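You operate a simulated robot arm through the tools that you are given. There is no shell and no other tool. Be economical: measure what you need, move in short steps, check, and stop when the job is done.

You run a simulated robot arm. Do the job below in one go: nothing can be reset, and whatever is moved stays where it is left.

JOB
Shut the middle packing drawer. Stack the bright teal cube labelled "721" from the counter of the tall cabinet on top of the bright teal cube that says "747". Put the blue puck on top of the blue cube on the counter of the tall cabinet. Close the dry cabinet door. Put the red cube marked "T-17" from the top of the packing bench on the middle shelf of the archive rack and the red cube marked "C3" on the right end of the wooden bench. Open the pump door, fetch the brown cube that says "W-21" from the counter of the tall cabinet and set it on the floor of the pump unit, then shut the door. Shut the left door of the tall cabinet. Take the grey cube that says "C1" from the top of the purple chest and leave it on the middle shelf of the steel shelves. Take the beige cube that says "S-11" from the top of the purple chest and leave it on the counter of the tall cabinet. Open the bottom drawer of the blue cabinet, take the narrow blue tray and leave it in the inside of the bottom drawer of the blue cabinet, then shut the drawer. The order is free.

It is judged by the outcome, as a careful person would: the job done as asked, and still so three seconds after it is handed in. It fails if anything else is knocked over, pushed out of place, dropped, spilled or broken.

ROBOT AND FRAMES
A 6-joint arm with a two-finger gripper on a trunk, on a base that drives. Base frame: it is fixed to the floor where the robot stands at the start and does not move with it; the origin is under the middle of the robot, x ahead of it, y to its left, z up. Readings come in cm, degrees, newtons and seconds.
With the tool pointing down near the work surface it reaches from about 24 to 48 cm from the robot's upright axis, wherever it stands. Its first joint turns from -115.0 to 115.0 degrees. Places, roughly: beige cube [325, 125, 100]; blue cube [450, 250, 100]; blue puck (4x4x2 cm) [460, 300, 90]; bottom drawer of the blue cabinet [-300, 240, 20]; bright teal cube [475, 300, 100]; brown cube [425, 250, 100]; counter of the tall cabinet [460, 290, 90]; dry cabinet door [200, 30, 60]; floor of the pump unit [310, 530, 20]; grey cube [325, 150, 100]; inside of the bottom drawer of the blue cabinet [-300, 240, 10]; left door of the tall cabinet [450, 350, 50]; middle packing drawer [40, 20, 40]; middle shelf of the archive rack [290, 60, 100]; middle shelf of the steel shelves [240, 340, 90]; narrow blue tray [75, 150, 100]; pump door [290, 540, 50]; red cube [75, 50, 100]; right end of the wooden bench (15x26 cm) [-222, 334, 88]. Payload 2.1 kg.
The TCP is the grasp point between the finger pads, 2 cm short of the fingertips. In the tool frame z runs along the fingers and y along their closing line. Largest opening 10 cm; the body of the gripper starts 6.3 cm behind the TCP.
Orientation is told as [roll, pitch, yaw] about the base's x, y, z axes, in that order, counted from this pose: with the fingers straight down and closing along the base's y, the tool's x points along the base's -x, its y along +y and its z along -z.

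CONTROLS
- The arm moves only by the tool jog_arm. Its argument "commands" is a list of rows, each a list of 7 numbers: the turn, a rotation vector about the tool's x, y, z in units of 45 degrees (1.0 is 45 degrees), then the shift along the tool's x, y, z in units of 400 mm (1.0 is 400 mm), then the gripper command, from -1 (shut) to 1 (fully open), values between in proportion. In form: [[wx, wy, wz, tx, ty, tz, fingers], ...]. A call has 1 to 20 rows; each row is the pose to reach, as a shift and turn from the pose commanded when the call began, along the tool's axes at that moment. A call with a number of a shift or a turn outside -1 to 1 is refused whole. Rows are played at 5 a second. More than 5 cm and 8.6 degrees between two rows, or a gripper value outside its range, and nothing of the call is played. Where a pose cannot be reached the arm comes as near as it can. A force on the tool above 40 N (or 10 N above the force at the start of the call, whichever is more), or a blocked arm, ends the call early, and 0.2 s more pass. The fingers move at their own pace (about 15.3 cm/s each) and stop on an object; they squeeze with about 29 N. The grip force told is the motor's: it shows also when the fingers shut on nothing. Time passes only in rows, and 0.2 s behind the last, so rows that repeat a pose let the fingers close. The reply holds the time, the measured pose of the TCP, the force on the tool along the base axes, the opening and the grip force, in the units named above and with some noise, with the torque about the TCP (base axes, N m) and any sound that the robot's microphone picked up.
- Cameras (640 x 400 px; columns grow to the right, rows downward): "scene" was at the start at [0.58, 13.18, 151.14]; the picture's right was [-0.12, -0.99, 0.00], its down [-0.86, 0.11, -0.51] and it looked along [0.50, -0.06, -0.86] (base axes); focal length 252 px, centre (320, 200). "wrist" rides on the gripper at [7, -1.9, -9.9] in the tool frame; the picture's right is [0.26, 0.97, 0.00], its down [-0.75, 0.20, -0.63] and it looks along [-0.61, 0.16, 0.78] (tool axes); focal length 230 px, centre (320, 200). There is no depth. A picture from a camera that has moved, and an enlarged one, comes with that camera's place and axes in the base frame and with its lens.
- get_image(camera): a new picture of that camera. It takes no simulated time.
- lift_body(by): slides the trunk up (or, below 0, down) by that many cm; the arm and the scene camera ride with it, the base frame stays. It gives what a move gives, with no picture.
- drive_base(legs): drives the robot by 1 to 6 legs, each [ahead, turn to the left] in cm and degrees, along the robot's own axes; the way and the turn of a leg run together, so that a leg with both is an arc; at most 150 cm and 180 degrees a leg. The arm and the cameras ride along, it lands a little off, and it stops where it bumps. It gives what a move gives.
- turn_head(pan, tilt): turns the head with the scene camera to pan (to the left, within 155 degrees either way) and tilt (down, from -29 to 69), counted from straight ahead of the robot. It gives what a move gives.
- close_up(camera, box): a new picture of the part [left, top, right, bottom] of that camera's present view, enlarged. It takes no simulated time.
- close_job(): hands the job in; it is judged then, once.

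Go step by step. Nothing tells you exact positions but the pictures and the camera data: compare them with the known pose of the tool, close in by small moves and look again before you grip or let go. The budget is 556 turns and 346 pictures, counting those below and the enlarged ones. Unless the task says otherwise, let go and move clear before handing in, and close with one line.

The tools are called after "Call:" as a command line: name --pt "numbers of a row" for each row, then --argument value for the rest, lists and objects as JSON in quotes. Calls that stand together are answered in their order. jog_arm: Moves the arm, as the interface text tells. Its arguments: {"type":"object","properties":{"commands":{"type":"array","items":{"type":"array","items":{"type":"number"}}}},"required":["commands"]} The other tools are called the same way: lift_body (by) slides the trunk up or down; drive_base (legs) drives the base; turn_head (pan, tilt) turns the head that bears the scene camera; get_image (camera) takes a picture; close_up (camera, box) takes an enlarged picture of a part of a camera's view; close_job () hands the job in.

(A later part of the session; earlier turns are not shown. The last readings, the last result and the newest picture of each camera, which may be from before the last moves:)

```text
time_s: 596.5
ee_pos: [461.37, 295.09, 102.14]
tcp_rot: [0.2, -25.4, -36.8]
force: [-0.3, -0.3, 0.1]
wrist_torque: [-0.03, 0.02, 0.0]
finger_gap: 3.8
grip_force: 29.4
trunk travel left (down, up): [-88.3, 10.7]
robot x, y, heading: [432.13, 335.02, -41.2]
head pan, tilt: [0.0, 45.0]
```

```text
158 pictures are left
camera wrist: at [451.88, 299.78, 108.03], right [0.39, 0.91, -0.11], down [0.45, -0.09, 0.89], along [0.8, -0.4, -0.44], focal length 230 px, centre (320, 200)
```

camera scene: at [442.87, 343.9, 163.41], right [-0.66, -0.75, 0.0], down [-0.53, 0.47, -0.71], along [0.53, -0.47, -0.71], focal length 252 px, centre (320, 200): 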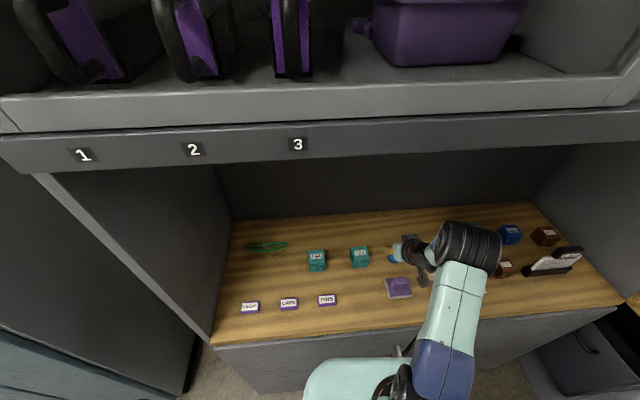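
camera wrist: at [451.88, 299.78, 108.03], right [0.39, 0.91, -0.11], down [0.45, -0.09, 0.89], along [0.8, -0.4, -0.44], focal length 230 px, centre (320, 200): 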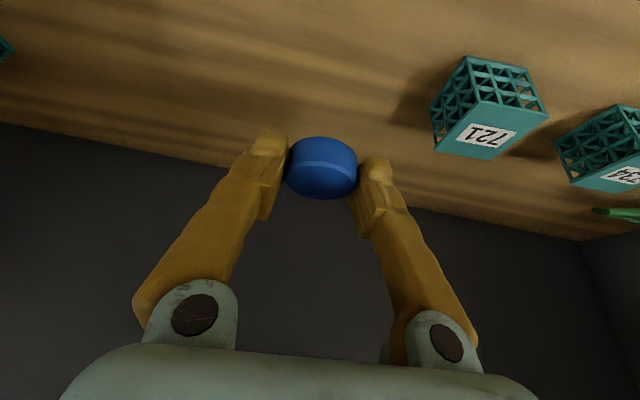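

The puck is held. I'll raise it, back off and move in front of the blue cube.

Call:
lift_body --by 9

Call:
drive_base --legs '[[-25, 0], [0, -90], [43, 0], [0, 90], [14, 0]]'

Call:
get_image --camera "scene"

Call:
get_image --camera "wrist"

```text
time_s: 597.7
ee_pos: [461.34, 295.12, 111.09]
tcp_rot: [0.1, -25.3, -36.8]
force: [0.2, 0.1, -0.7]
wrist_torque: [0.0, -0.03, -0.02]
finger_gap: 3.74
grip_force: 28.9
trunk travel left (down, up): [-97.3, 1.7]
robot x, y, heading: [432.09, 334.8, -41.3]
head pan, tilt: [0.0, 45.0]
```

```text
time_s: 610.3
ee_pos: [421.82, 269.8, 111.63]
tcp_rot: [0.0, -25.8, -38.8]
force: [-0.1, -0.5, 0.8]
wrist_torque: [-0.02, -0.03, 0.01]
finger_gap: 3.78
grip_force: 29.1
trunk travel left (down, up): [-97.3, 1.7]
robot x, y, heading: [394.76, 310.24, -43.2]
head pan, tilt: [0.0, 45.0]
```

```text
157 pictures are left
camera scene: at [404.69, 319.46, 176.61], right [-0.68, -0.73, 0.0], down [-0.51, 0.48, -0.71], along [0.52, -0.49, -0.7], focal length 252 px, centre (320, 200)
```

scene: 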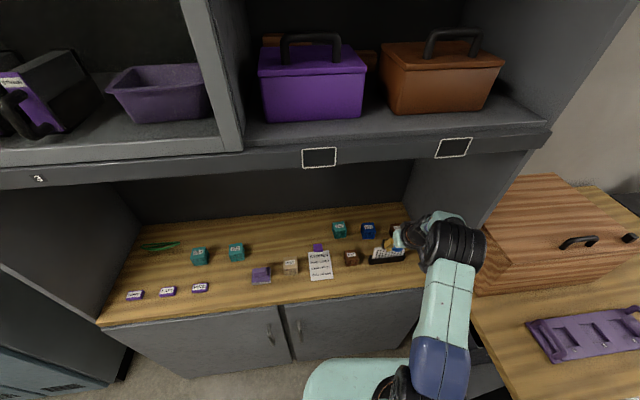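

```text
156 pictures are left
camera wrist: at [412.45, 274.74, 117.38], right [0.42, 0.9, -0.11], down [0.44, -0.1, 0.89], along [0.79, -0.43, -0.43], focal length 230 px, centre (320, 200)
```

wrist: 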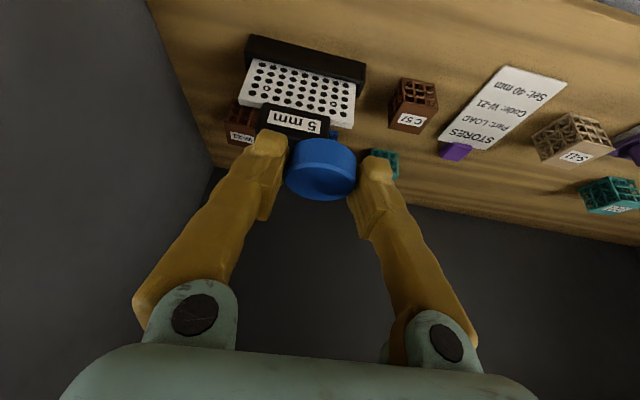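

Call:
close_up --camera "scene" --box '[310, 205, 438, 285]'

Call:
close_up --camera "wrist" --box '[200, 20, 440, 170]'

```text
5.00 times, centred on (374, 245) of scene
camera zoom: at [404.69, 319.46, 176.61], right [-0.68, -0.73, 0.0], down [-0.51, 0.48, -0.71], along [0.52, -0.49, -0.7], focal length 1260 px, centre (50, -25)
```

zoom: 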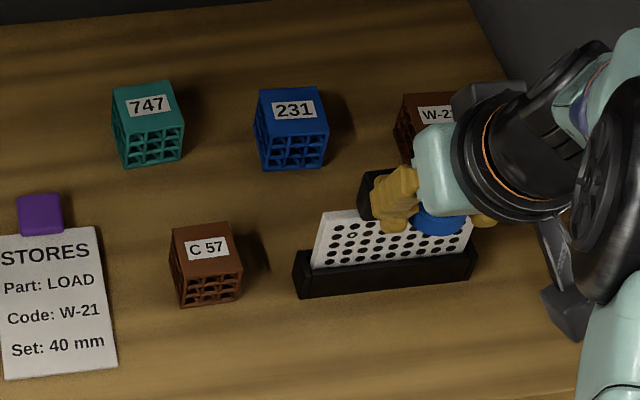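

```text
2.67 times, centred on (320, 95) of wrist
camera zoom: at [412.45, 274.74, 117.38], right [0.42, 0.9, -0.11], down [0.44, -0.1, 0.89], along [0.79, -0.43, -0.43], focal length 614 px, centre (320, 480)
```

zoom: 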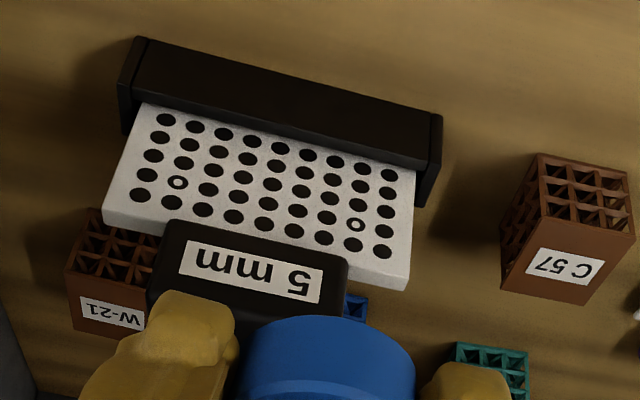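

Call:
drive_base --legs '[[14.8, 0]]'

Call:
jog_arm --pt "0 0 0 -0.05 0.05 0.06 -1" --pt "0 0 0 -0.09 0.09 0.12 -1" --pt "0 0 0 -0.09 0.09 0.18 -1"

Call:
get_image --camera "wrist"

Call:
get_image --camera "scene"

```text
time_s: 611.7
ee_pos: [432.9, 259.32, 111.47]
tcp_rot: [0.1, -25.6, -38.6]
force: [-0.5, 0.1, -0.4]
wrist_torque: [-0.04, -0.05, 0.03]
finger_gap: 3.78
grip_force: 28.5
trunk travel left (down, up): [-97.3, 1.7]
robot x, y, heading: [405.26, 299.56, -43.1]
head pan, tilt: [0.0, 45.0]
```

```text
time_s: 612.5
ee_pos: [440.59, 257.85, 106.04]
tcp_rot: [0.2, -25.2, -38.7]
force: [-0.1, -0.3, 0.5]
wrist_torque: [0.03, -0.03, 0.0]
finger_gap: 3.78
grip_force: 28.7
trunk travel left (down, up): [-97.3, 1.7]
robot x, y, heading: [405.39, 299.58, -43.1]
head pan, tilt: [0.0, 45.0]
```

```text
153 pictures are left
camera wrist: at [431.25, 262.81, 111.99], right [0.42, 0.9, -0.11], down [0.44, -0.1, 0.89], along [0.79, -0.42, -0.44], focal length 230 px, centre (320, 200)
```

wrist: 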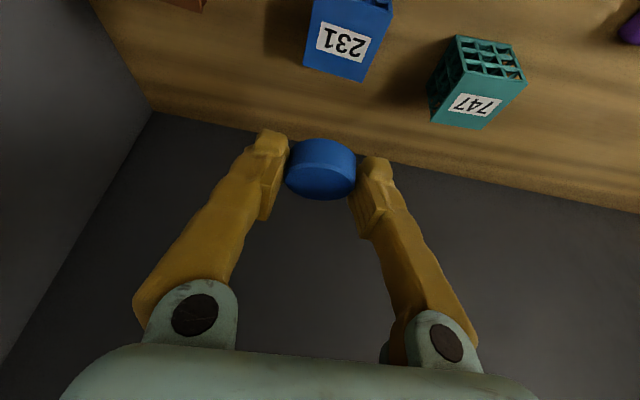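

```text
152 pictures are left
camera scene: at [416.52, 308.27, 176.6], right [-0.68, -0.73, 0.0], down [-0.52, 0.48, -0.71], along [0.52, -0.48, -0.71], focal length 252 px, centre (320, 200)
```

scene: 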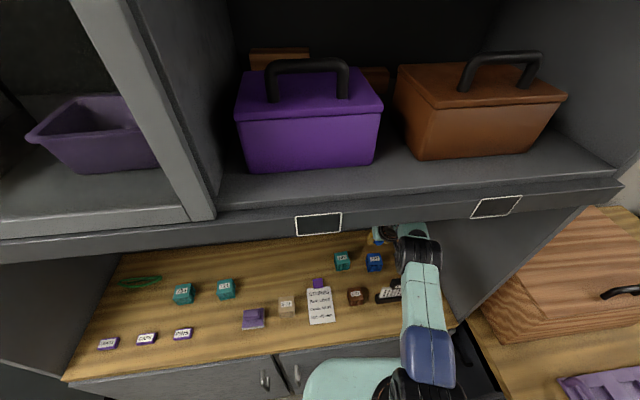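

Call:
jog_arm --pt "0 0 0 0.03 0.002 -0.014 -1" --pt "0 0 0 0.03 0.002 -0.014 -1"

Call:
lift_body --by -6

Call:
get_image --camera "wrist"

Call:
close_up --camera "scene" --box '[310, 205, 438, 285]'

```text
time_s: 613.1
ee_pos: [439.58, 258.82, 106.12]
tcp_rot: [0.0, -25.3, -38.7]
force: [0.3, -0.3, -0.3]
wrist_torque: [0.0, 0.01, -0.01]
finger_gap: 3.78
grip_force: 29.3
trunk travel left (down, up): [-97.3, 1.7]
robot x, y, heading: [405.49, 299.73, -43.0]
head pan, tilt: [0.0, 45.0]
```

```text
time_s: 614.1
ee_pos: [439.51, 258.85, 100.19]
tcp_rot: [0.0, -25.4, -38.5]
force: [-0.6, -0.3, -0.4]
wrist_torque: [0.0, -0.02, -0.01]
finger_gap: 3.8
grip_force: 28.6
trunk travel left (down, up): [-91.3, 7.7]
robot x, y, heading: [405.68, 299.31, -42.8]
head pan, tilt: [0.0, 45.0]
```

```text
151 pictures are left
camera wrist: at [430.22, 263.78, 106.04], right [0.42, 0.9, -0.11], down [0.44, -0.1, 0.89], along [0.79, -0.42, -0.44], focal length 230 px, centre (320, 200)
```

wrist: 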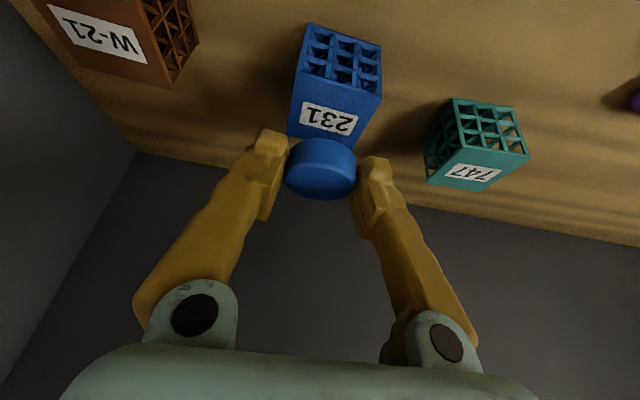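

```text
5.00 times, centred on (374, 245) of scene
camera zoom: at [416.5, 308.4, 170.59], right [-0.68, -0.73, 0.0], down [-0.52, 0.48, -0.71], along [0.52, -0.48, -0.71], focal length 1260 px, centre (50, -25)
```

zoom: 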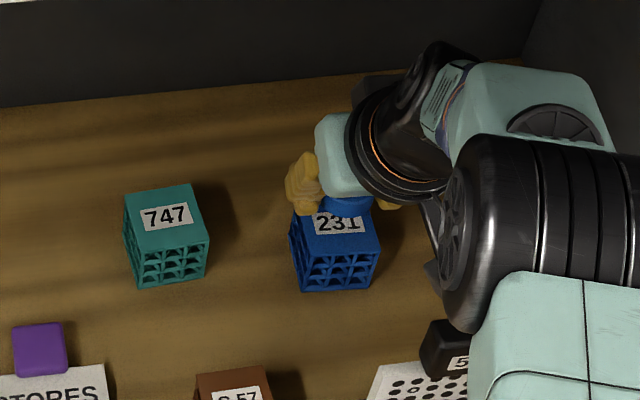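

Call:
jog_arm --pt "0 0 0 -0.002 0.002 0.026 -1" --pt "0 0 0 0.006 0.003 0.045 -1" --pt "0 0 0 0.01 0.003 0.054 -1" --pt "0 0 0 0.014 0.003 0.063 -1" --pt "0 0 0 0.018 0.003 0.072 -1" --pt "0 0 0 0.022 0.003 0.081 -1" --pt "0 0 0 0.026 0.003 0.09 -1"

Call:
get_image --camera "wrist"

```text
time_s: 615.2
ee_pos: [440.3, 258.48, 98.13]
tcp_rot: [-0.4, -26.2, -38.2]
force: [1.3, -0.2, 28.3]
wrist_torque: [2.02, 3.41, -0.13]
finger_gap: 3.78
grip_force: 29.2
trunk travel left (down, up): [-91.3, 7.7]
robot x, y, heading: [405.61, 299.59, -43.1]
head pan, tilt: [0.0, 45.0]
stopped in row 5: the force on the tool passed its limit at 45 N (the readings are from after the stop); the commanded pose is now the measured one
```

```text
149 pictures are left
camera wrist: at [430.91, 263.46, 103.93], right [0.42, 0.9, -0.12], down [0.44, -0.08, 0.9], along [0.8, -0.43, -0.43], focal length 230 px, centre (320, 200)
```

wrist: 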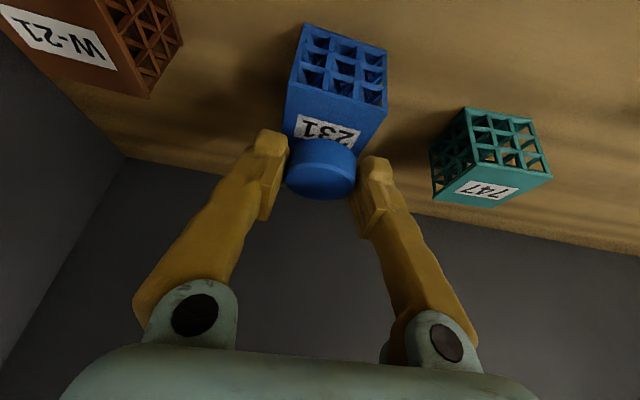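

The camera touched the rack's top, not the puck. I'll rise and test a steeper tool with a 12° tilt at this distance.

Call:
lift_body --by 6

Call:
jog_arm --pt "0 0.1 0 0 0 0 -1" --pt "0 0.2 0 0 0 0 -1" --pt "0 0.3 0 0 0 0 -1" --pt "0 0.3 0 0 0 0 -1"

Call:
close_up --camera "scene" --box '[310, 205, 438, 285]'

```text
time_s: 616.2
ee_pos: [440.35, 258.19, 103.76]
tcp_rot: [-0.2, -25.6, -38.3]
force: [-0.1, -0.2, -0.6]
wrist_torque: [0.01, -0.01, -0.03]
finger_gap: 3.8
grip_force: 28.9
trunk travel left (down, up): [-97.3, 1.7]
robot x, y, heading: [405.71, 299.74, -43.3]
head pan, tilt: [0.0, 45.0]
```

```text
time_s: 617.2
ee_pos: [438.88, 259.79, 104.11]
tcp_rot: [-0.2, -12.2, -38.5]
force: [-0.5, 0.0, -0.3]
wrist_torque: [-0.01, -0.04, 0.02]
finger_gap: 3.76
grip_force: 28.3
out of reach, approached as far as the arm can: row 2, 3, 4
trunk travel left (down, up): [-97.3, 1.7]
robot x, y, heading: [405.49, 299.43, -42.9]
head pan, tilt: [0.0, 45.0]
```

```text
5.00 times, centred on (374, 245) of scene
camera zoom: at [416.56, 308.33, 176.59], right [-0.68, -0.73, 0.0], down [-0.52, 0.48, -0.71], along [0.52, -0.48, -0.71], focal length 1260 px, centre (50, -25)
```

zoom: 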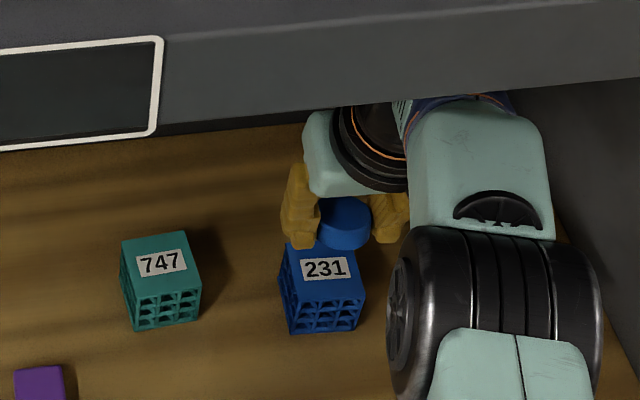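

Call:
jog_arm --pt "0 0 0 0.02 0 -0.07 -1" --pt "0 0 0 0.04 0 -0.14 -1"

Call:
drive_base --legs '[[-12, 0]]'

Call:
jog_arm --pt "0 0.14 0 0 0 0 -1" --pt "0 0.27 0 0 0 0 -1" --pt "0 0.27 0 0 0 0 -1"

Call:
jog_arm --pt "0 0 0.16 0 0 0 -1" --pt "0 0 0.32 0 0 0 -1" --pt "0 0 0.48 0 0 0 -1" --pt "0 0 0.64 0 0 0 -1" --pt "0 0 0.8 0 0 0 -1" --pt "0 0 0.92 0 0 0 -1"

Call:
jog_arm --pt "0 -0.14 0 0 0 0 -1" --pt "0 -0.28 0 0 0 0 -1" --pt "0 -0.42 0 0 0 0 -1" --pt "0 -0.564 0 0 0 0 -1" --pt "0 -0.564 0 0 0 0 -1"

```text
time_s: 617.8
ee_pos: [436.62, 261.59, 109.53]
tcp_rot: [-0.2, -12.5, -38.5]
force: [-0.2, 0.1, -0.3]
wrist_torque: [0.01, 0.01, -0.01]
finger_gap: 3.77
grip_force: 29.0
trunk travel left (down, up): [-97.3, 1.7]
robot x, y, heading: [405.27, 299.62, -43.0]
head pan, tilt: [0.0, 45.0]
```

```text
time_s: 619.5
ee_pos: [429.18, 268.69, 108.05]
tcp_rot: [-0.1, -10.6, -38.5]
force: [1.7, -1.4, 1.4]
wrist_torque: [0.12, 0.1, 0.01]
finger_gap: 3.79
grip_force: 29.0
trunk travel left (down, up): [-97.3, 1.7]
robot x, y, heading: [396.2, 307.55, -43.2]
head pan, tilt: [0.0, 45.0]
stopped in leg 1: the robot was blocked; the commanded pose is now the measured one
```

```text
time_s: 619.8
ee_pos: [426.31, 271.45, 109.25]
tcp_rot: [0.0, -8.7, -38.5]
force: [0.4, -0.2, -1.0]
wrist_torque: [-0.02, -0.01, 0.03]
finger_gap: 3.78
grip_force: 29.1
trunk travel left (down, up): [-97.3, 1.7]
robot x, y, heading: [396.51, 307.7, -43.1]
head pan, tilt: [0.0, 45.0]
stopped in row 1: the arm was blocked; the commanded pose is now the measured one
```

```text
time_s: 621.2
ee_pos: [427.24, 270.52, 108.43]
tcp_rot: [5.4, -5.8, -80.3]
force: [0.2, 0.0, -0.9]
wrist_torque: [0.03, 0.0, -0.01]
finger_gap: 3.81
grip_force: 29.2
trunk travel left (down, up): [-97.3, 1.7]
robot x, y, heading: [396.6, 307.79, -42.9]
head pan, tilt: [0.0, 45.0]
```

```text
time_s: 622.4
ee_pos: [427.02, 270.44, 108.46]
tcp_rot: [5.3, -29.7, -82.7]
force: [-0.4, 0.4, 0.4]
wrist_torque: [0.01, 0.0, -0.01]
finger_gap: 3.77
grip_force: 29.0
out of reach, approached as far as the arm can: row 4, 5
trunk travel left (down, up): [-97.3, 1.7]
robot x, y, heading: [396.91, 308.16, -43.1]
head pan, tilt: [0.0, 45.0]
```

Something blocked the arm; let me look.

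Call:
get_image --camera "scene"

Call:
get_image --camera "wrist"

```text
147 pictures are left
camera scene: at [407.72, 316.64, 176.59], right [-0.68, -0.73, 0.0], down [-0.52, 0.48, -0.71], along [0.52, -0.48, -0.71], focal length 252 px, centre (320, 200)
```

scene: 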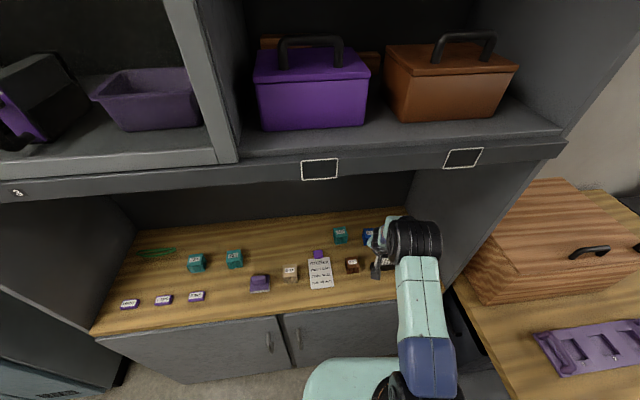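

```text
146 pictures are left
camera wrist: at [422.99, 280.69, 113.24], right [0.92, 0.39, -0.05], down [0.18, -0.31, 0.93], along [0.35, -0.87, -0.36], focal length 230 px, centre (320, 200)
```

wrist: 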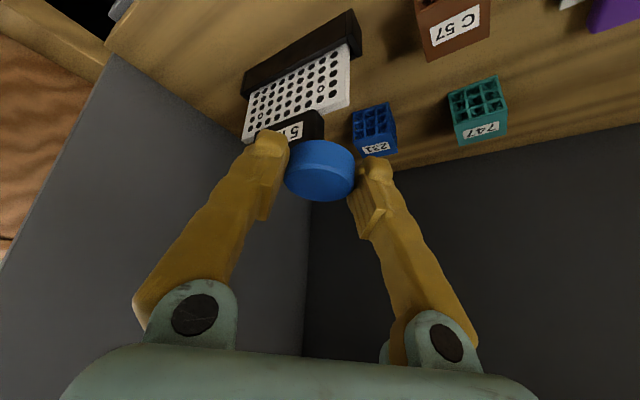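

Nothing was disturbed. I'll go back to a straight approach with only a 12° tilt, which keeps the camera above the rack.

Call:
jog_arm --pt "0 0.05 -0.1 0 0 0 -1" --pt "0 0.104 -0.204 0 0 0 -1" --pt "0 0.104 -0.204 0 0 0 -1"

Call:
jog_arm --pt "0 0.14 0 0.01 0 0 -1" --pt "0 0.28 0 0.02 0 0 -1" --pt "0 0.42 0 0.03 0 0 -1" --pt "0 0.564 0 0.04 0 0 -1" --pt "0 0.564 0 0.04 0 0 -1"

```text
time_s: 623.2
ee_pos: [427.09, 270.46, 108.41]
tcp_rot: [1.0, -27.0, -72.0]
force: [-0.1, 0.2, -0.8]
wrist_torque: [0.0, 0.02, -0.05]
finger_gap: 3.77
grip_force: 28.7
trunk travel left (down, up): [-97.3, 1.7]
robot x, y, heading: [396.69, 308.0, -43.0]
head pan, tilt: [0.0, 45.0]
```

```text
time_s: 624.4
ee_pos: [426.66, 271.74, 107.6]
tcp_rot: [1.0, -1.5, -71.6]
force: [0.1, 0.2, 1.1]
wrist_torque: [0.03, -0.05, -0.01]
finger_gap: 3.81
grip_force: 29.5
trunk travel left (down, up): [-97.3, 1.7]
robot x, y, heading: [396.23, 308.13, -42.8]
head pan, tilt: [0.0, 45.0]
```

Call:
jog_arm --pt "0 0 -0.16 0 0 0 -1" --pt "0 0 -0.32 0 0 0 -1" --pt "0 0 -0.48 0 0 0 -1" --pt "0 0 -0.64 0 0 0 -1" --pt "0 0 -0.735 0 0 0 -1"

Call:
jog_arm --pt "0 -0.12 0 0 0 0 -1" --pt "0 -0.24 0 0 0 0 -1" --pt "0 -0.24 0 0 0 0 -1"

Call:
drive_base --legs '[[13.5, 0]]'

Call:
get_image --camera "wrist"

```text
time_s: 625.6
ee_pos: [426.54, 271.78, 107.65]
tcp_rot: [-0.1, -1.8, -38.4]
force: [0.4, -0.5, 0.2]
wrist_torque: [0.01, -0.02, 0.01]
finger_gap: 3.78
grip_force: 28.9
trunk travel left (down, up): [-97.3, 1.7]
robot x, y, heading: [396.8, 307.99, -43.1]
head pan, tilt: [0.0, 45.0]
```

```text
time_s: 626.4
ee_pos: [426.57, 271.66, 107.63]
tcp_rot: [-0.2, -12.6, -38.5]
force: [-0.2, -0.3, -0.4]
wrist_torque: [0.01, 0.01, 0.0]
finger_gap: 3.76
grip_force: 28.9
trunk travel left (down, up): [-97.3, 1.7]
robot x, y, heading: [396.69, 307.8, -42.9]
head pan, tilt: [0.0, 45.0]
```

```text
time_s: 627.7
ee_pos: [435.79, 263.16, 108.19]
tcp_rot: [-0.2, -13.2, -38.6]
force: [0.7, 0.5, -0.5]
wrist_torque: [-0.03, 0.0, 0.04]
finger_gap: 3.81
grip_force: 28.8
trunk travel left (down, up): [-97.3, 1.7]
robot x, y, heading: [406.67, 298.66, -42.9]
head pan, tilt: [0.0, 45.0]
```

```text
145 pictures are left
camera wrist: at [427.63, 267.22, 116.13], right [0.41, 0.91, -0.06], down [0.59, -0.21, 0.78], along [0.7, -0.35, -0.62], focal length 230 px, centre (320, 200)
```

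wrist: 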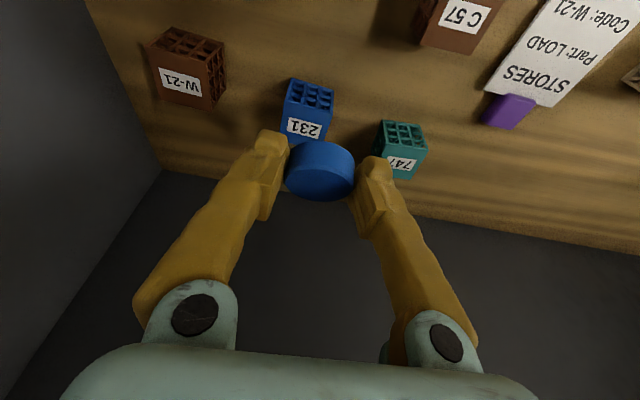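

Call:
jog_arm --pt "0 0 0 -0.07 -0.013 0.016 -1" --pt "0 0 0 -0.136 -0.026 0.0315 -1" --pt "0 0 0 -0.136 -0.026 0.0315 -1"

Call:
lift_body --by -7

Call:
get_image --camera "wrist"

Call:
close_up --camera "scene" --box '[310, 205, 438, 285]'

```text
time_s: 628.5
ee_pos: [440.12, 258.49, 107.78]
tcp_rot: [-0.1, -12.7, -38.5]
force: [0.0, -0.3, -0.2]
wrist_torque: [0.01, -0.02, 0.02]
finger_gap: 3.76
grip_force: 29.5
trunk travel left (down, up): [-97.3, 1.7]
robot x, y, heading: [406.81, 298.38, -42.8]
head pan, tilt: [0.0, 45.0]
```

```text
time_s: 629.6
ee_pos: [440.17, 258.4, 100.6]
tcp_rot: [0.0, -12.7, -38.6]
force: [-0.5, 0.4, -0.5]
wrist_torque: [0.01, 0.0, -0.02]
finger_gap: 3.78
grip_force: 29.3
trunk travel left (down, up): [-90.3, 8.7]
robot x, y, heading: [406.8, 298.64, -43.1]
head pan, tilt: [0.0, 45.0]
```

```text
144 pictures are left
camera wrist: at [431.99, 262.39, 108.74], right [0.4, 0.91, -0.06], down [0.59, -0.21, 0.78], along [0.7, -0.35, -0.62], focal length 230 px, centre (320, 200)
```

wrist: 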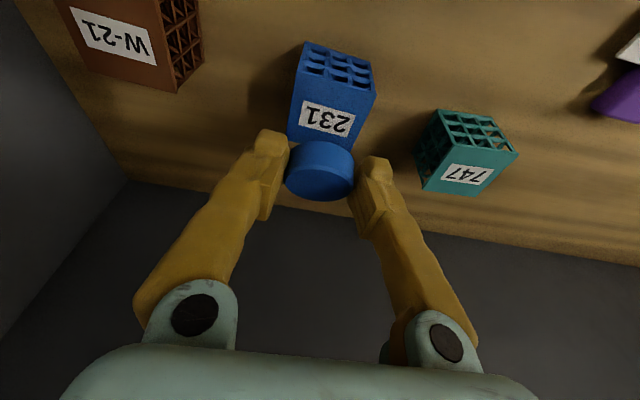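

```text
5.00 times, centred on (374, 245) of scene
camera zoom: at [417.59, 307.38, 169.59], right [-0.68, -0.73, 0.0], down [-0.52, 0.48, -0.71], along [0.52, -0.48, -0.71], focal length 1260 px, centre (50, -25)
```

zoom: 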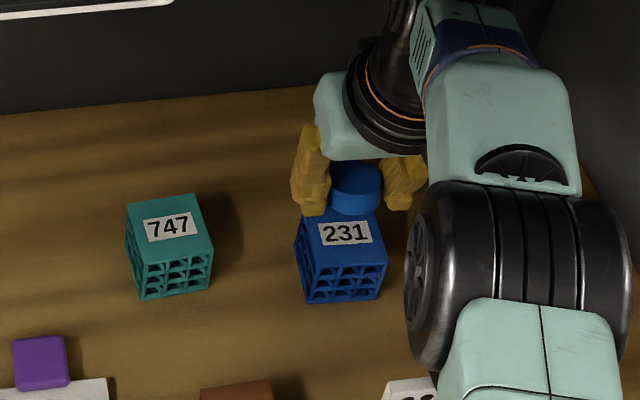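

Call:
jog_arm --pt "0 0 0 0.012 0 0.03 -1" --pt "0 0 0 0.018 0 0.05 -1" --pt "0 0 0 0.02 0 0.06 -1" --pt "0 0 0 0.022 0 0.07 -1" --pt "0 0 0 0.024 0 0.08 -1" --pt "0 0 0 0.026 0 0.09 -1" --pt "0 0 0 0.028 0 0.1 -1"

Call:
get_image --camera "wrist"

Call:
close_up --camera "scene" --box '[310, 205, 438, 285]'

```text
time_s: 631.2
ee_pos: [439.72, 258.83, 96.52]
tcp_rot: [-0.1, -12.6, -38.5]
force: [-2.6, 0.1, 22.6]
wrist_torque: [-0.04, 0.03, -0.07]
finger_gap: 4.29
grip_force: 30.1
trunk travel left (down, up): [-90.3, 8.7]
robot x, y, heading: [406.73, 298.55, -43.1]
head pan, tilt: [0.0, 45.0]
```

```text
142 pictures are left
camera wrist: at [431.53, 262.77, 104.72], right [0.4, 0.91, -0.06], down [0.59, -0.21, 0.78], along [0.7, -0.35, -0.62], focal length 230 px, centre (320, 200)
```

wrist: 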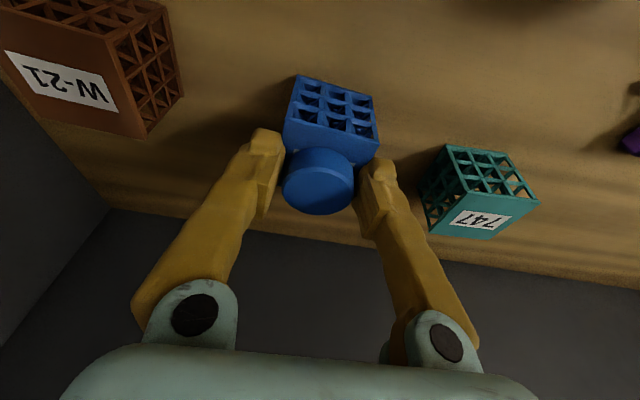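

```text
5.00 times, centred on (374, 245) of scene
camera zoom: at [417.22, 307.7, 169.6], right [-0.68, -0.73, 0.0], down [-0.51, 0.48, -0.71], along [0.52, -0.48, -0.7], focal length 1260 px, centre (50, -25)
```

zoom: 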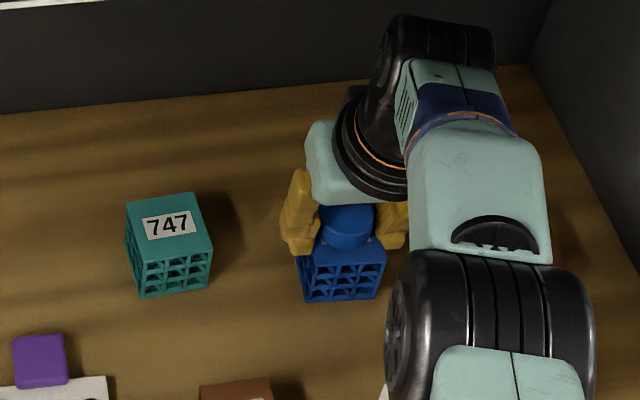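

Call:
jog_arm --pt "0 0 0 0 0 -0.003 -0.05" --pt "0 0 0 0 0 -0.003 0.1" --pt "0 0 0 0 0 -0.003 0.3" --pt "0 0 0 0 0 -0.003 0.3"

Call:
get_image --camera "wrist"

Call:
close_up --camera "scene" --box '[310, 205, 438, 285]'

```text
time_s: 632.2
ee_pos: [439.91, 258.44, 96.65]
tcp_rot: [-0.1, -12.7, -38.5]
force: [-0.3, 0.1, -0.7]
wrist_torque: [0.01, -0.01, 0.02]
finger_gap: 6.48
grip_force: 0.0
trunk travel left (down, up): [-90.3, 8.7]
robot x, y, heading: [406.39, 298.43, -43.2]
head pan, tilt: [0.0, 45.0]
```

```text
140 pictures are left
camera wrist: at [431.85, 262.51, 104.69], right [0.4, 0.91, -0.06], down [0.59, -0.21, 0.78], along [0.7, -0.35, -0.62], focal length 230 px, centre (320, 200)
```

wrist: 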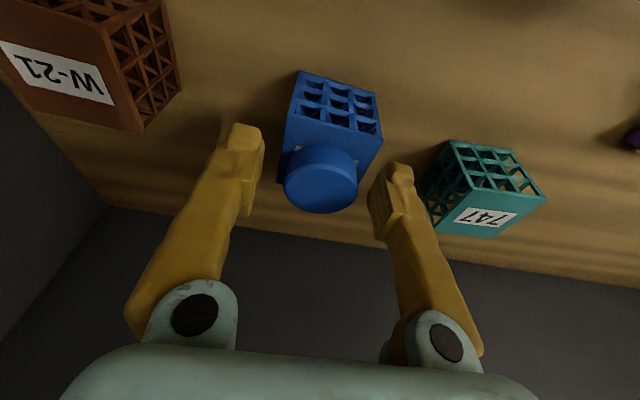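

```text
5.00 times, centred on (374, 245) of scene
camera zoom: at [417.67, 307.32, 169.59], right [-0.68, -0.73, 0.0], down [-0.52, 0.48, -0.71], along [0.52, -0.48, -0.71], focal length 1260 px, centre (50, -25)
```

zoom: 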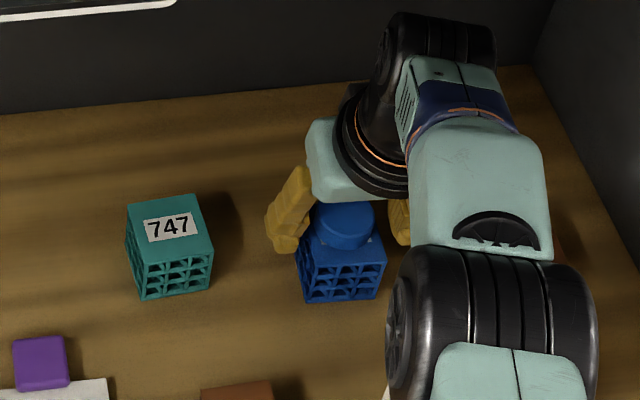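

The puck sits on the blue cube. I'll rise, sidestep left away from the rack and back out.

Call:
lift_body --by 7.4

Call:
jog_arm --pt "0 0 0 0 0.08 0 0.3" --pt "0 0 0 0.02 0.16 0 0.3"

Call:
drive_base --legs '[[-10, 0]]'

Call:
get_image --camera "scene"

Call:
get_image --camera "wrist"

```text
time_s: 633.3
ee_pos: [439.86, 258.56, 104.01]
tcp_rot: [-0.1, -12.8, -38.5]
force: [-0.1, -0.6, 0.9]
wrist_torque: [-0.03, -0.01, 0.0]
finger_gap: 6.5
grip_force: 0.0
trunk travel left (down, up): [-97.7, 1.3]
robot x, y, heading: [406.8, 298.58, -42.9]
head pan, tilt: [0.0, 45.0]
```

```text
time_s: 633.9
ee_pos: [443.49, 264.25, 103.83]
tcp_rot: [-0.2, -12.7, -38.3]
force: [0.4, -0.3, -0.5]
wrist_torque: [0.01, -0.03, -0.01]
finger_gap: 6.49
grip_force: 0.0
trunk travel left (down, up): [-97.7, 1.3]
robot x, y, heading: [406.68, 298.9, -43.2]
head pan, tilt: [0.0, 45.0]
```

```text
time_s: 635.6
ee_pos: [436.09, 270.82, 103.64]
tcp_rot: [-0.1, -12.6, -38.5]
force: [-0.3, 0.4, -1.0]
wrist_torque: [0.03, 0.0, -0.01]
finger_gap: 6.49
grip_force: 0.0
trunk travel left (down, up): [-97.7, 1.3]
robot x, y, heading: [399.23, 305.12, -43.0]
head pan, tilt: [0.0, 45.0]
stopped in leg 1: the robot was blocked; the commanded pose is now the measured one
```

```text
138 pictures are left
camera scene: at [410.7, 313.85, 176.97], right [-0.68, -0.73, 0.0], down [-0.52, 0.48, -0.7], along [0.51, -0.48, -0.71], focal length 252 px, centre (320, 200)
```

scene: 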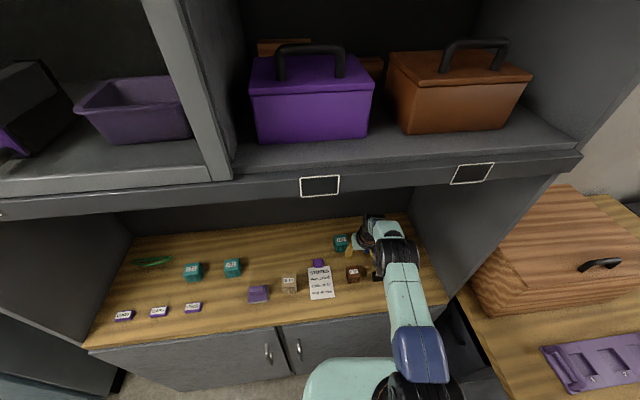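

```text
137 pictures are left
camera wrist: at [427.98, 274.84, 111.7], right [0.4, 0.91, -0.06], down [0.59, -0.21, 0.78], along [0.7, -0.35, -0.63], focal length 230 px, centre (320, 200)
```

wrist: 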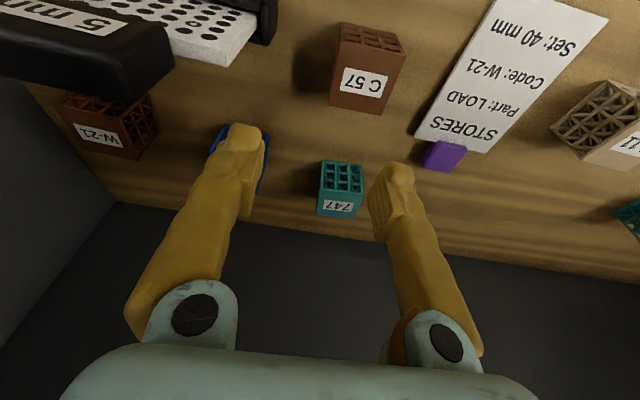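

Call:
drive_base --legs '[[-5, 0]]'

```text
time_s: 636.5
ee_pos: [432.99, 273.73, 103.02]
tcp_rot: [-0.1, -12.0, -38.5]
force: [0.9, 0.0, -0.5]
wrist_torque: [0.06, 0.04, 0.0]
finger_gap: 6.5
grip_force: 0.1
trunk travel left (down, up): [-97.7, 1.3]
robot x, y, heading: [395.73, 308.76, -43.2]
head pan, tilt: [0.0, 45.0]
```

Call:
drive_base --legs '[[-14, 0], [0, 90], [47, 0], [0, -84.5]]'

Call:
jog_arm --pt "0 -0.14 0 0 -0.05 0 0.5" --pt "0 -0.28 0 0 -0.1 0 0.5" --pt "0 -0.28 0 0 -0.15 0 0.5"

Call:
drive_base --legs '[[12, 0]]'

Call:
get_image --camera "wrist"

Call:
get_image --camera "scene"

```text
time_s: 647.7
ee_pos: [457.52, 321.34, 103.41]
tcp_rot: [-0.2, -12.4, -33.4]
force: [0.2, 0.2, -0.2]
wrist_torque: [0.0, 0.0, 0.02]
finger_gap: 6.53
grip_force: 0.0
trunk travel left (down, up): [-97.7, 1.3]
robot x, y, heading: [417.91, 352.52, -37.9]
head pan, tilt: [0.0, 45.0]
```

```text
time_s: 648.5
ee_pos: [454.26, 316.15, 103.23]
tcp_rot: [-0.1, -25.0, -33.4]
force: [0.1, -0.2, -0.3]
wrist_torque: [-0.02, -0.02, -0.01]
finger_gap: 7.5
grip_force: 0.1
trunk travel left (down, up): [-97.7, 1.3]
robot x, y, heading: [417.82, 352.55, -38.1]
head pan, tilt: [0.0, 45.0]
```

```text
time_s: 649.7
ee_pos: [463.6, 308.95, 103.76]
tcp_rot: [-0.4, -25.3, -33.3]
force: [0.7, -1.0, -0.5]
wrist_torque: [0.03, 0.01, 0.0]
finger_gap: 7.5
grip_force: 0.1
trunk travel left (down, up): [-97.7, 1.3]
robot x, y, heading: [427.31, 345.15, -37.9]
head pan, tilt: [0.0, 45.0]
```

```text
136 pictures are left
camera wrist: at [453.79, 313.14, 109.71], right [0.34, 0.93, -0.12], down [0.45, -0.05, 0.89], along [0.82, -0.35, -0.44], focal length 230 px, centre (320, 200)
```

wrist: 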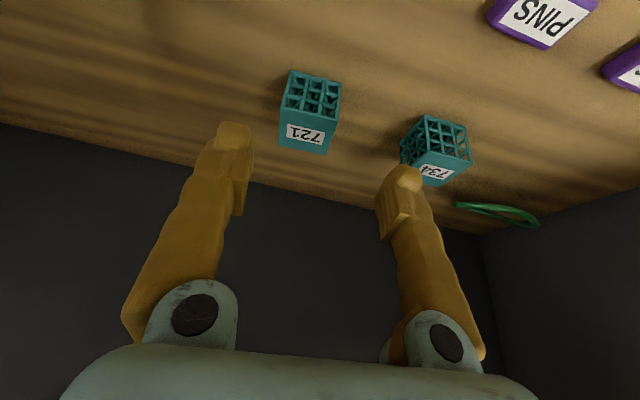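

```text
135 pictures are left
camera scene: at [437.76, 354.64, 176.97], right [-0.61, -0.79, 0.0], down [-0.56, 0.44, -0.71], along [0.56, -0.43, -0.71], focal length 252 px, centre (320, 200)
```

scene: 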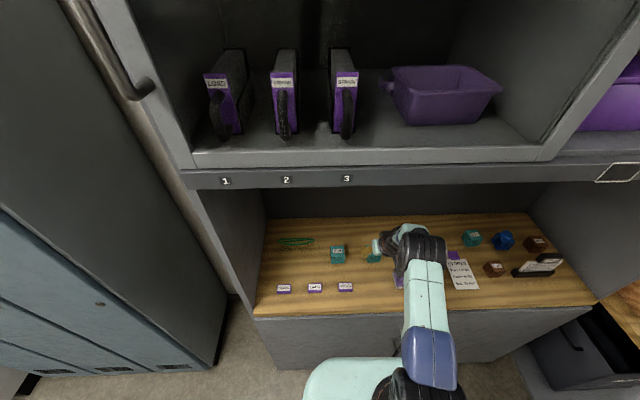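

Call:
drive_base --legs '[[5.8, 0]]'

Call:
jog_arm --pt "0 0 0 0 -0.02 0 0.5" --pt "0 0 0 0 -0.02 0 0.5"

Call:
lift_body --by -6

Call:
get_image --camera "wrist"

```text
time_s: 651.2
ee_pos: [469.12, 303.68, 109.36]
tcp_rot: [-5.4, -28.6, -33.2]
force: [0.4, -0.9, 0.1]
wrist_torque: [0.1, 0.08, 0.0]
finger_gap: 7.48
grip_force: 0.1
trunk travel left (down, up): [-97.7, 1.3]
robot x, y, heading: [431.85, 341.21, -37.8]
head pan, tilt: [0.0, 45.0]
stopped in leg 1: the robot was blocked; the commanded pose is now the measured one
```

```text
time_s: 652.0
ee_pos: [468.65, 303.63, 109.11]
tcp_rot: [-5.4, -27.9, -33.0]
force: [-0.2, -0.1, -0.1]
wrist_torque: [0.04, -0.02, 0.03]
finger_gap: 7.5
grip_force: 0.1
trunk travel left (down, up): [-97.7, 1.3]
robot x, y, heading: [432.23, 341.03, -38.1]
head pan, tilt: [0.0, 45.0]
stopped in row 2: the arm was blocked; the commanded pose is now the measured one
```

```text
time_s: 653.0
ee_pos: [465.77, 305.09, 104.72]
tcp_rot: [-5.6, -30.5, -33.0]
force: [0.8, 1.1, 0.3]
wrist_torque: [-0.02, -0.05, 0.01]
finger_gap: 7.5
grip_force: 0.0
trunk travel left (down, up): [-91.7, 7.3]
robot x, y, heading: [432.28, 341.38, -37.8]
head pan, tilt: [0.0, 45.0]
```

```text
134 pictures are left
camera wrist: at [456.13, 310.19, 109.85], right [0.38, 0.9, -0.21], down [0.43, 0.03, 0.9], along [0.82, -0.43, -0.37], focal length 230 px, centre (320, 200)
```

wrist: 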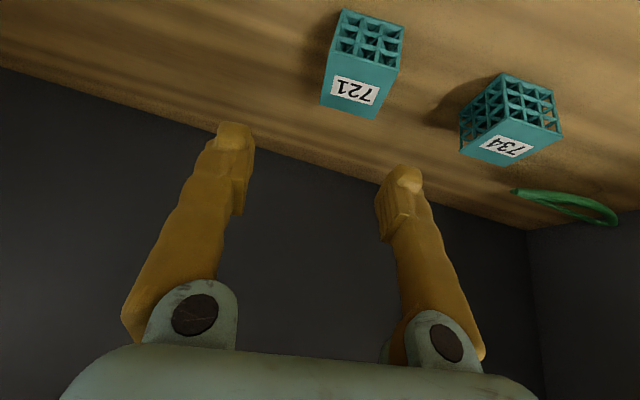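

The elbow is catching the cabinet's upper lip because the trunk is too high. I'll back off and switch to a lower trunk with a raised arm.

Call:
drive_base --legs '[[-15, 0]]'

Call:
jog_arm --pt "0 0.06 0.1 -0.02 0 -0.06 0.5" --pt "0 0.133 0.21 -0.04 0 -0.12 0.5" --pt "0 0.133 0.21 -0.06 0 -0.18 0.5" --pt "0 0.133 0.21 -0.08 0 -0.24 0.5"

Call:
lift_body --by -14

Call:
get_image --camera "scene"

```text
time_s: 655.0
ee_pos: [458.88, 310.2, 97.51]
tcp_rot: [-5.4, -26.3, -32.8]
force: [-1.4, 1.6, 2.5]
wrist_torque: [-0.03, 0.02, -0.03]
finger_gap: 7.52
grip_force: 0.2
trunk travel left (down, up): [-91.7, 7.3]
robot x, y, heading: [420.44, 350.82, -37.9]
head pan, tilt: [0.0, 45.0]
stopped in leg 1: the robot was blocked; the commanded pose is now the measured one
```

```text
time_s: 655.4
ee_pos: [460.07, 310.38, 106.25]
tcp_rot: [-8.6, -33.9, -35.3]
force: [0.9, 0.4, 0.2]
wrist_torque: [0.01, 0.05, -0.04]
finger_gap: 7.52
grip_force: 0.0
trunk travel left (down, up): [-91.7, 7.3]
robot x, y, heading: [420.09, 350.53, -38.0]
head pan, tilt: [0.0, 45.0]
stopped in row 1: the arm was blocked; the commanded pose is now the measured one
```

```text
time_s: 655.7
ee_pos: [454.33, 315.56, 110.02]
tcp_rot: [-8.7, -37.7, -34.9]
force: [1.1, -2.7, -2.3]
wrist_torque: [0.13, 0.06, 0.09]
finger_gap: 7.52
grip_force: 0.0
trunk travel left (down, up): [-91.4, 7.6]
robot x, y, heading: [420.15, 350.75, -37.9]
head pan, tilt: [0.0, 45.0]
stopped: the arm was blocked; the commanded pose is now the measured one
```

```text
133 pictures are left
camera scene: at [428.92, 361.62, 170.78], right [-0.61, -0.79, 0.0], down [-0.55, 0.43, -0.72], along [0.56, -0.44, -0.7], focal length 252 px, centre (320, 200)
```

scene: 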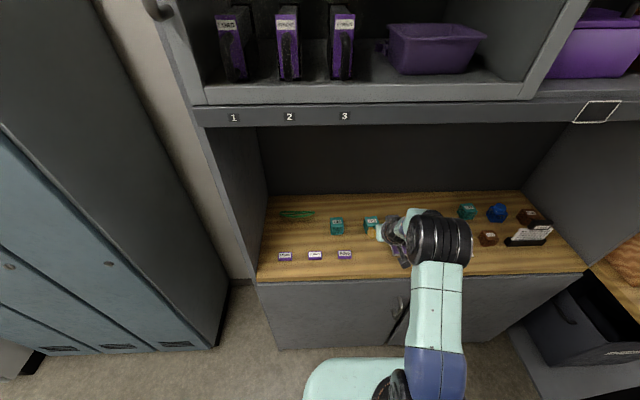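

Call:
get_image --camera "wrist"

Call:
close_up --camera "scene" --box '[330, 190, 520, 400]'

```text
132 pictures are left
camera wrist: at [444.57, 321.85, 113.67], right [0.45, 0.85, -0.27], down [0.36, 0.11, 0.93], along [0.82, -0.52, -0.26], focal length 230 px, centre (320, 200)
```

wrist: 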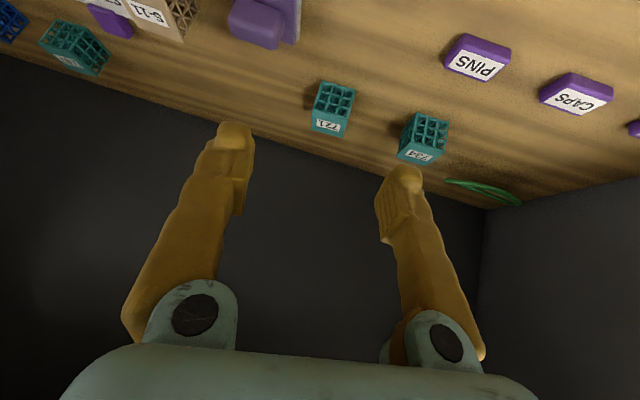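

```text
1.90 times, centred on (425, 295) of scene
camera zoom: at [428.92, 361.62, 170.78], right [-0.61, -0.79, 0.0], down [-0.55, 0.43, -0.72], along [0.56, -0.44, -0.7], focal length 480 px, centre (120, 19)
```

zoom: 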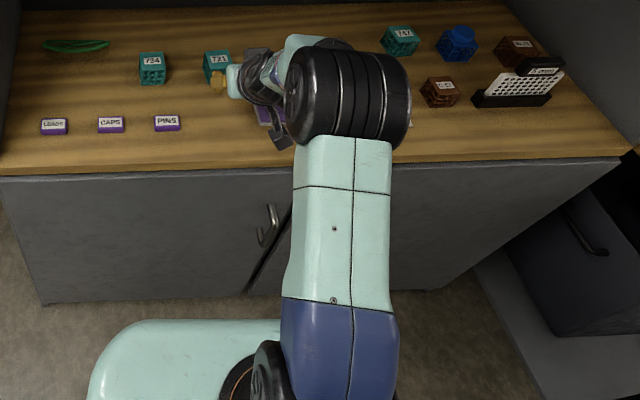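

Call:
jog_arm --pt "0 0 0 0 0 0 0.5" --pt "0 0 0 0 0 0 0.5" --pt "0 0 0 0 0 0 0.5"

Call:
jog_arm --pt "0 0 0 -0.02 0 -0.04 0.5" --pt "0 0 0 -0.03 0 -0.06 0.5"

```text
time_s: 656.5
ee_pos: [457.28, 312.88, 108.0]
tcp_rot: [-8.4, -35.6, -35.2]
force: [0.2, 0.2, 0.5]
wrist_torque: [0.0, 0.06, 0.0]
finger_gap: 7.51
grip_force: 0.0
trunk travel left (down, up): [-91.4, 7.6]
robot x, y, heading: [420.32, 350.28, -37.9]
head pan, tilt: [0.0, 45.0]
```

```text
time_s: 657.1
ee_pos: [455.98, 313.75, 109.87]
tcp_rot: [-8.4, -36.0, -35.1]
force: [1.3, -1.0, -0.5]
wrist_torque: [0.01, 0.01, -0.05]
finger_gap: 7.46
grip_force: 0.0
out of reach, approached as far as the arm can: row 1, 2
trunk travel left (down, up): [-91.4, 7.6]
robot x, y, heading: [420.36, 350.52, -38.0]
head pan, tilt: [0.0, 45.0]
```

Call:
jog_arm --pt "0 0 0 0.07 0 -0.05 0.5" --pt "0 0 0 0.136 0 -0.098 0.5" --pt "0 0 0 0.136 0 -0.098 0.5"

Call:
jog_arm --pt "0 0.12 0.12 0 0 0 0.5" --pt "0 0.25 0.24 0 0 0 0.5" --pt "0 0.25 0.24 0 0 0 0.5"

```text
time_s: 657.9
ee_pos: [450.28, 318.53, 110.25]
tcp_rot: [-8.4, -36.3, -35.2]
force: [-0.3, 0.7, -0.2]
wrist_torque: [0.0, 0.07, 0.02]
finger_gap: 7.52
grip_force: 0.2
out of reach, approached as far as the arm can: row 1
trunk travel left (down, up): [-91.4, 7.6]
robot x, y, heading: [420.15, 350.39, -38.0]
head pan, tilt: [0.0, 45.0]
```

```text
time_s: 658.7
ee_pos: [450.23, 318.56, 110.2]
tcp_rot: [-1.4, -25.9, -48.9]
force: [-0.1, 0.3, 0.6]
wrist_torque: [-0.02, 0.03, -0.05]
finger_gap: 7.48
grip_force: 0.0
out of reach, approached as far as the arm can: row 2
trunk travel left (down, up): [-91.4, 7.6]
robot x, y, heading: [420.25, 350.69, -38.2]
head pan, tilt: [0.0, 45.0]
```

Call:
jog_arm --pt "0.01 0.14 0 0 0 0 0.5" --pt "0.02 0.28 0 0 0 0 0.5" --pt "0.03 0.42 0 0 0 0 0.5" --pt "0.03 0.575 0 0 0 0 0.5"

Call:
jog_arm --pt "0 0 -0.12 0 0 0 0.5" --pt "0 0 -0.24 0 0 0 0.5" --pt "0 0 -0.355 0 0 0 0.5"

```text
time_s: 659.7
ee_pos: [450.39, 318.38, 110.15]
tcp_rot: [-2.5, 0.1, -49.7]
force: [0.3, 0.0, 0.2]
wrist_torque: [-0.01, -0.01, 0.02]
finger_gap: 7.52
grip_force: 0.0
trunk travel left (down, up): [-91.4, 7.6]
robot x, y, heading: [420.45, 350.8, -38.3]
head pan, tilt: [0.0, 45.0]
```

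```text
time_s: 660.5
ee_pos: [450.4, 318.53, 110.35]
tcp_rot: [-2.4, 0.6, -33.6]
force: [-0.9, 0.0, 0.7]
wrist_torque: [-0.02, 0.01, -0.03]
finger_gap: 7.49
grip_force: 0.1
trunk travel left (down, up): [-91.4, 7.6]
robot x, y, heading: [420.23, 350.73, -38.0]
head pan, tilt: [0.0, 45.0]
```

Call:
jog_arm --pt "-0.053 0 0 0 0 0 0.5" --pt "-0.053 -0.14 0 0 0 0 0.5" --pt "-0.053 -0.28 0 0 0 0 0.5" --pt "-0.053 -0.42 0 0 0 0 0.5" --pt "-0.053 -0.56 0 0 0 0 0.5"

Call:
lift_body --by -10

Call:
get_image --camera "wrist"

```text
time_s: 661.7
ee_pos: [450.37, 318.45, 110.16]
tcp_rot: [-0.1, -24.7, -33.2]
force: [0.2, 0.2, 0.5]
wrist_torque: [0.0, -0.01, -0.02]
finger_gap: 7.5
grip_force: 0.1
trunk travel left (down, up): [-91.4, 7.6]
robot x, y, heading: [420.54, 350.59, -38.3]
head pan, tilt: [0.0, 45.0]
```

```text
time_s: 663.0
ee_pos: [450.49, 318.45, 100.27]
tcp_rot: [-0.1, -24.6, -33.1]
force: [0.2, -0.1, 0.9]
wrist_torque: [0.0, -0.01, 0.02]
finger_gap: 7.47
grip_force: 0.1
trunk travel left (down, up): [-81.4, 17.6]
robot x, y, heading: [420.32, 350.58, -38.1]
head pan, tilt: [0.0, 45.0]
```

```text
130 pictures are left
camera wrist: at [440.64, 322.51, 106.25], right [0.33, 0.94, -0.11], down [0.46, -0.06, 0.88], along [0.82, -0.34, -0.45], focal length 230 px, centre (320, 200)
```

wrist: 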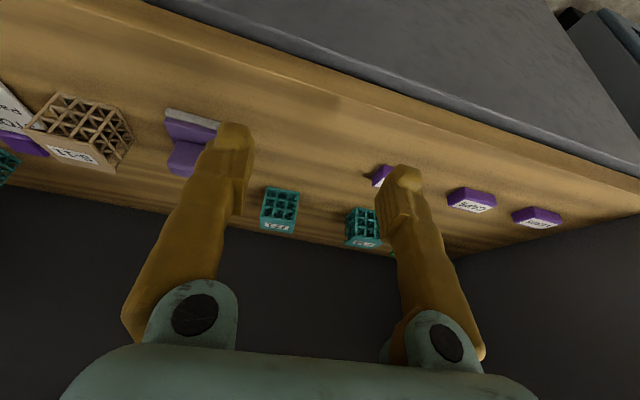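

Call:
drive_base --legs '[[17, 0]]'

Call:
get_image --camera "wrist"

```text
time_s: 664.5
ee_pos: [463.56, 308.1, 100.22]
tcp_rot: [-0.1, -24.7, -33.2]
force: [0.4, -0.5, -0.2]
wrist_torque: [0.01, 0.03, 0.02]
finger_gap: 7.51
grip_force: 0.1
trunk travel left (down, up): [-81.4, 17.6]
robot x, y, heading: [433.6, 339.81, -38.3]
head pan, tilt: [0.0, 45.0]
```

```text
129 pictures are left
camera wrist: at [453.82, 312.17, 106.3], right [0.33, 0.94, -0.11], down [0.46, -0.06, 0.89], along [0.82, -0.35, -0.45], focal length 230 px, centre (320, 200)
```

wrist: 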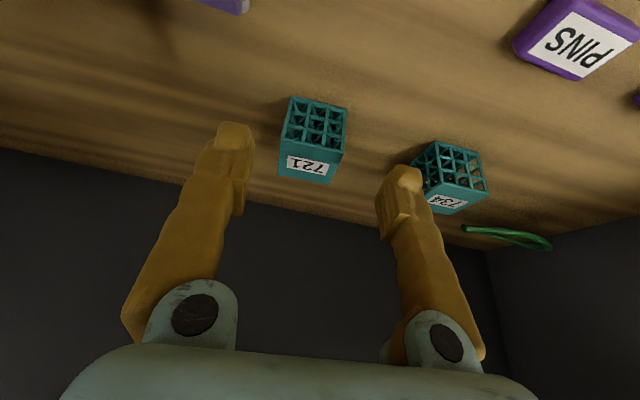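

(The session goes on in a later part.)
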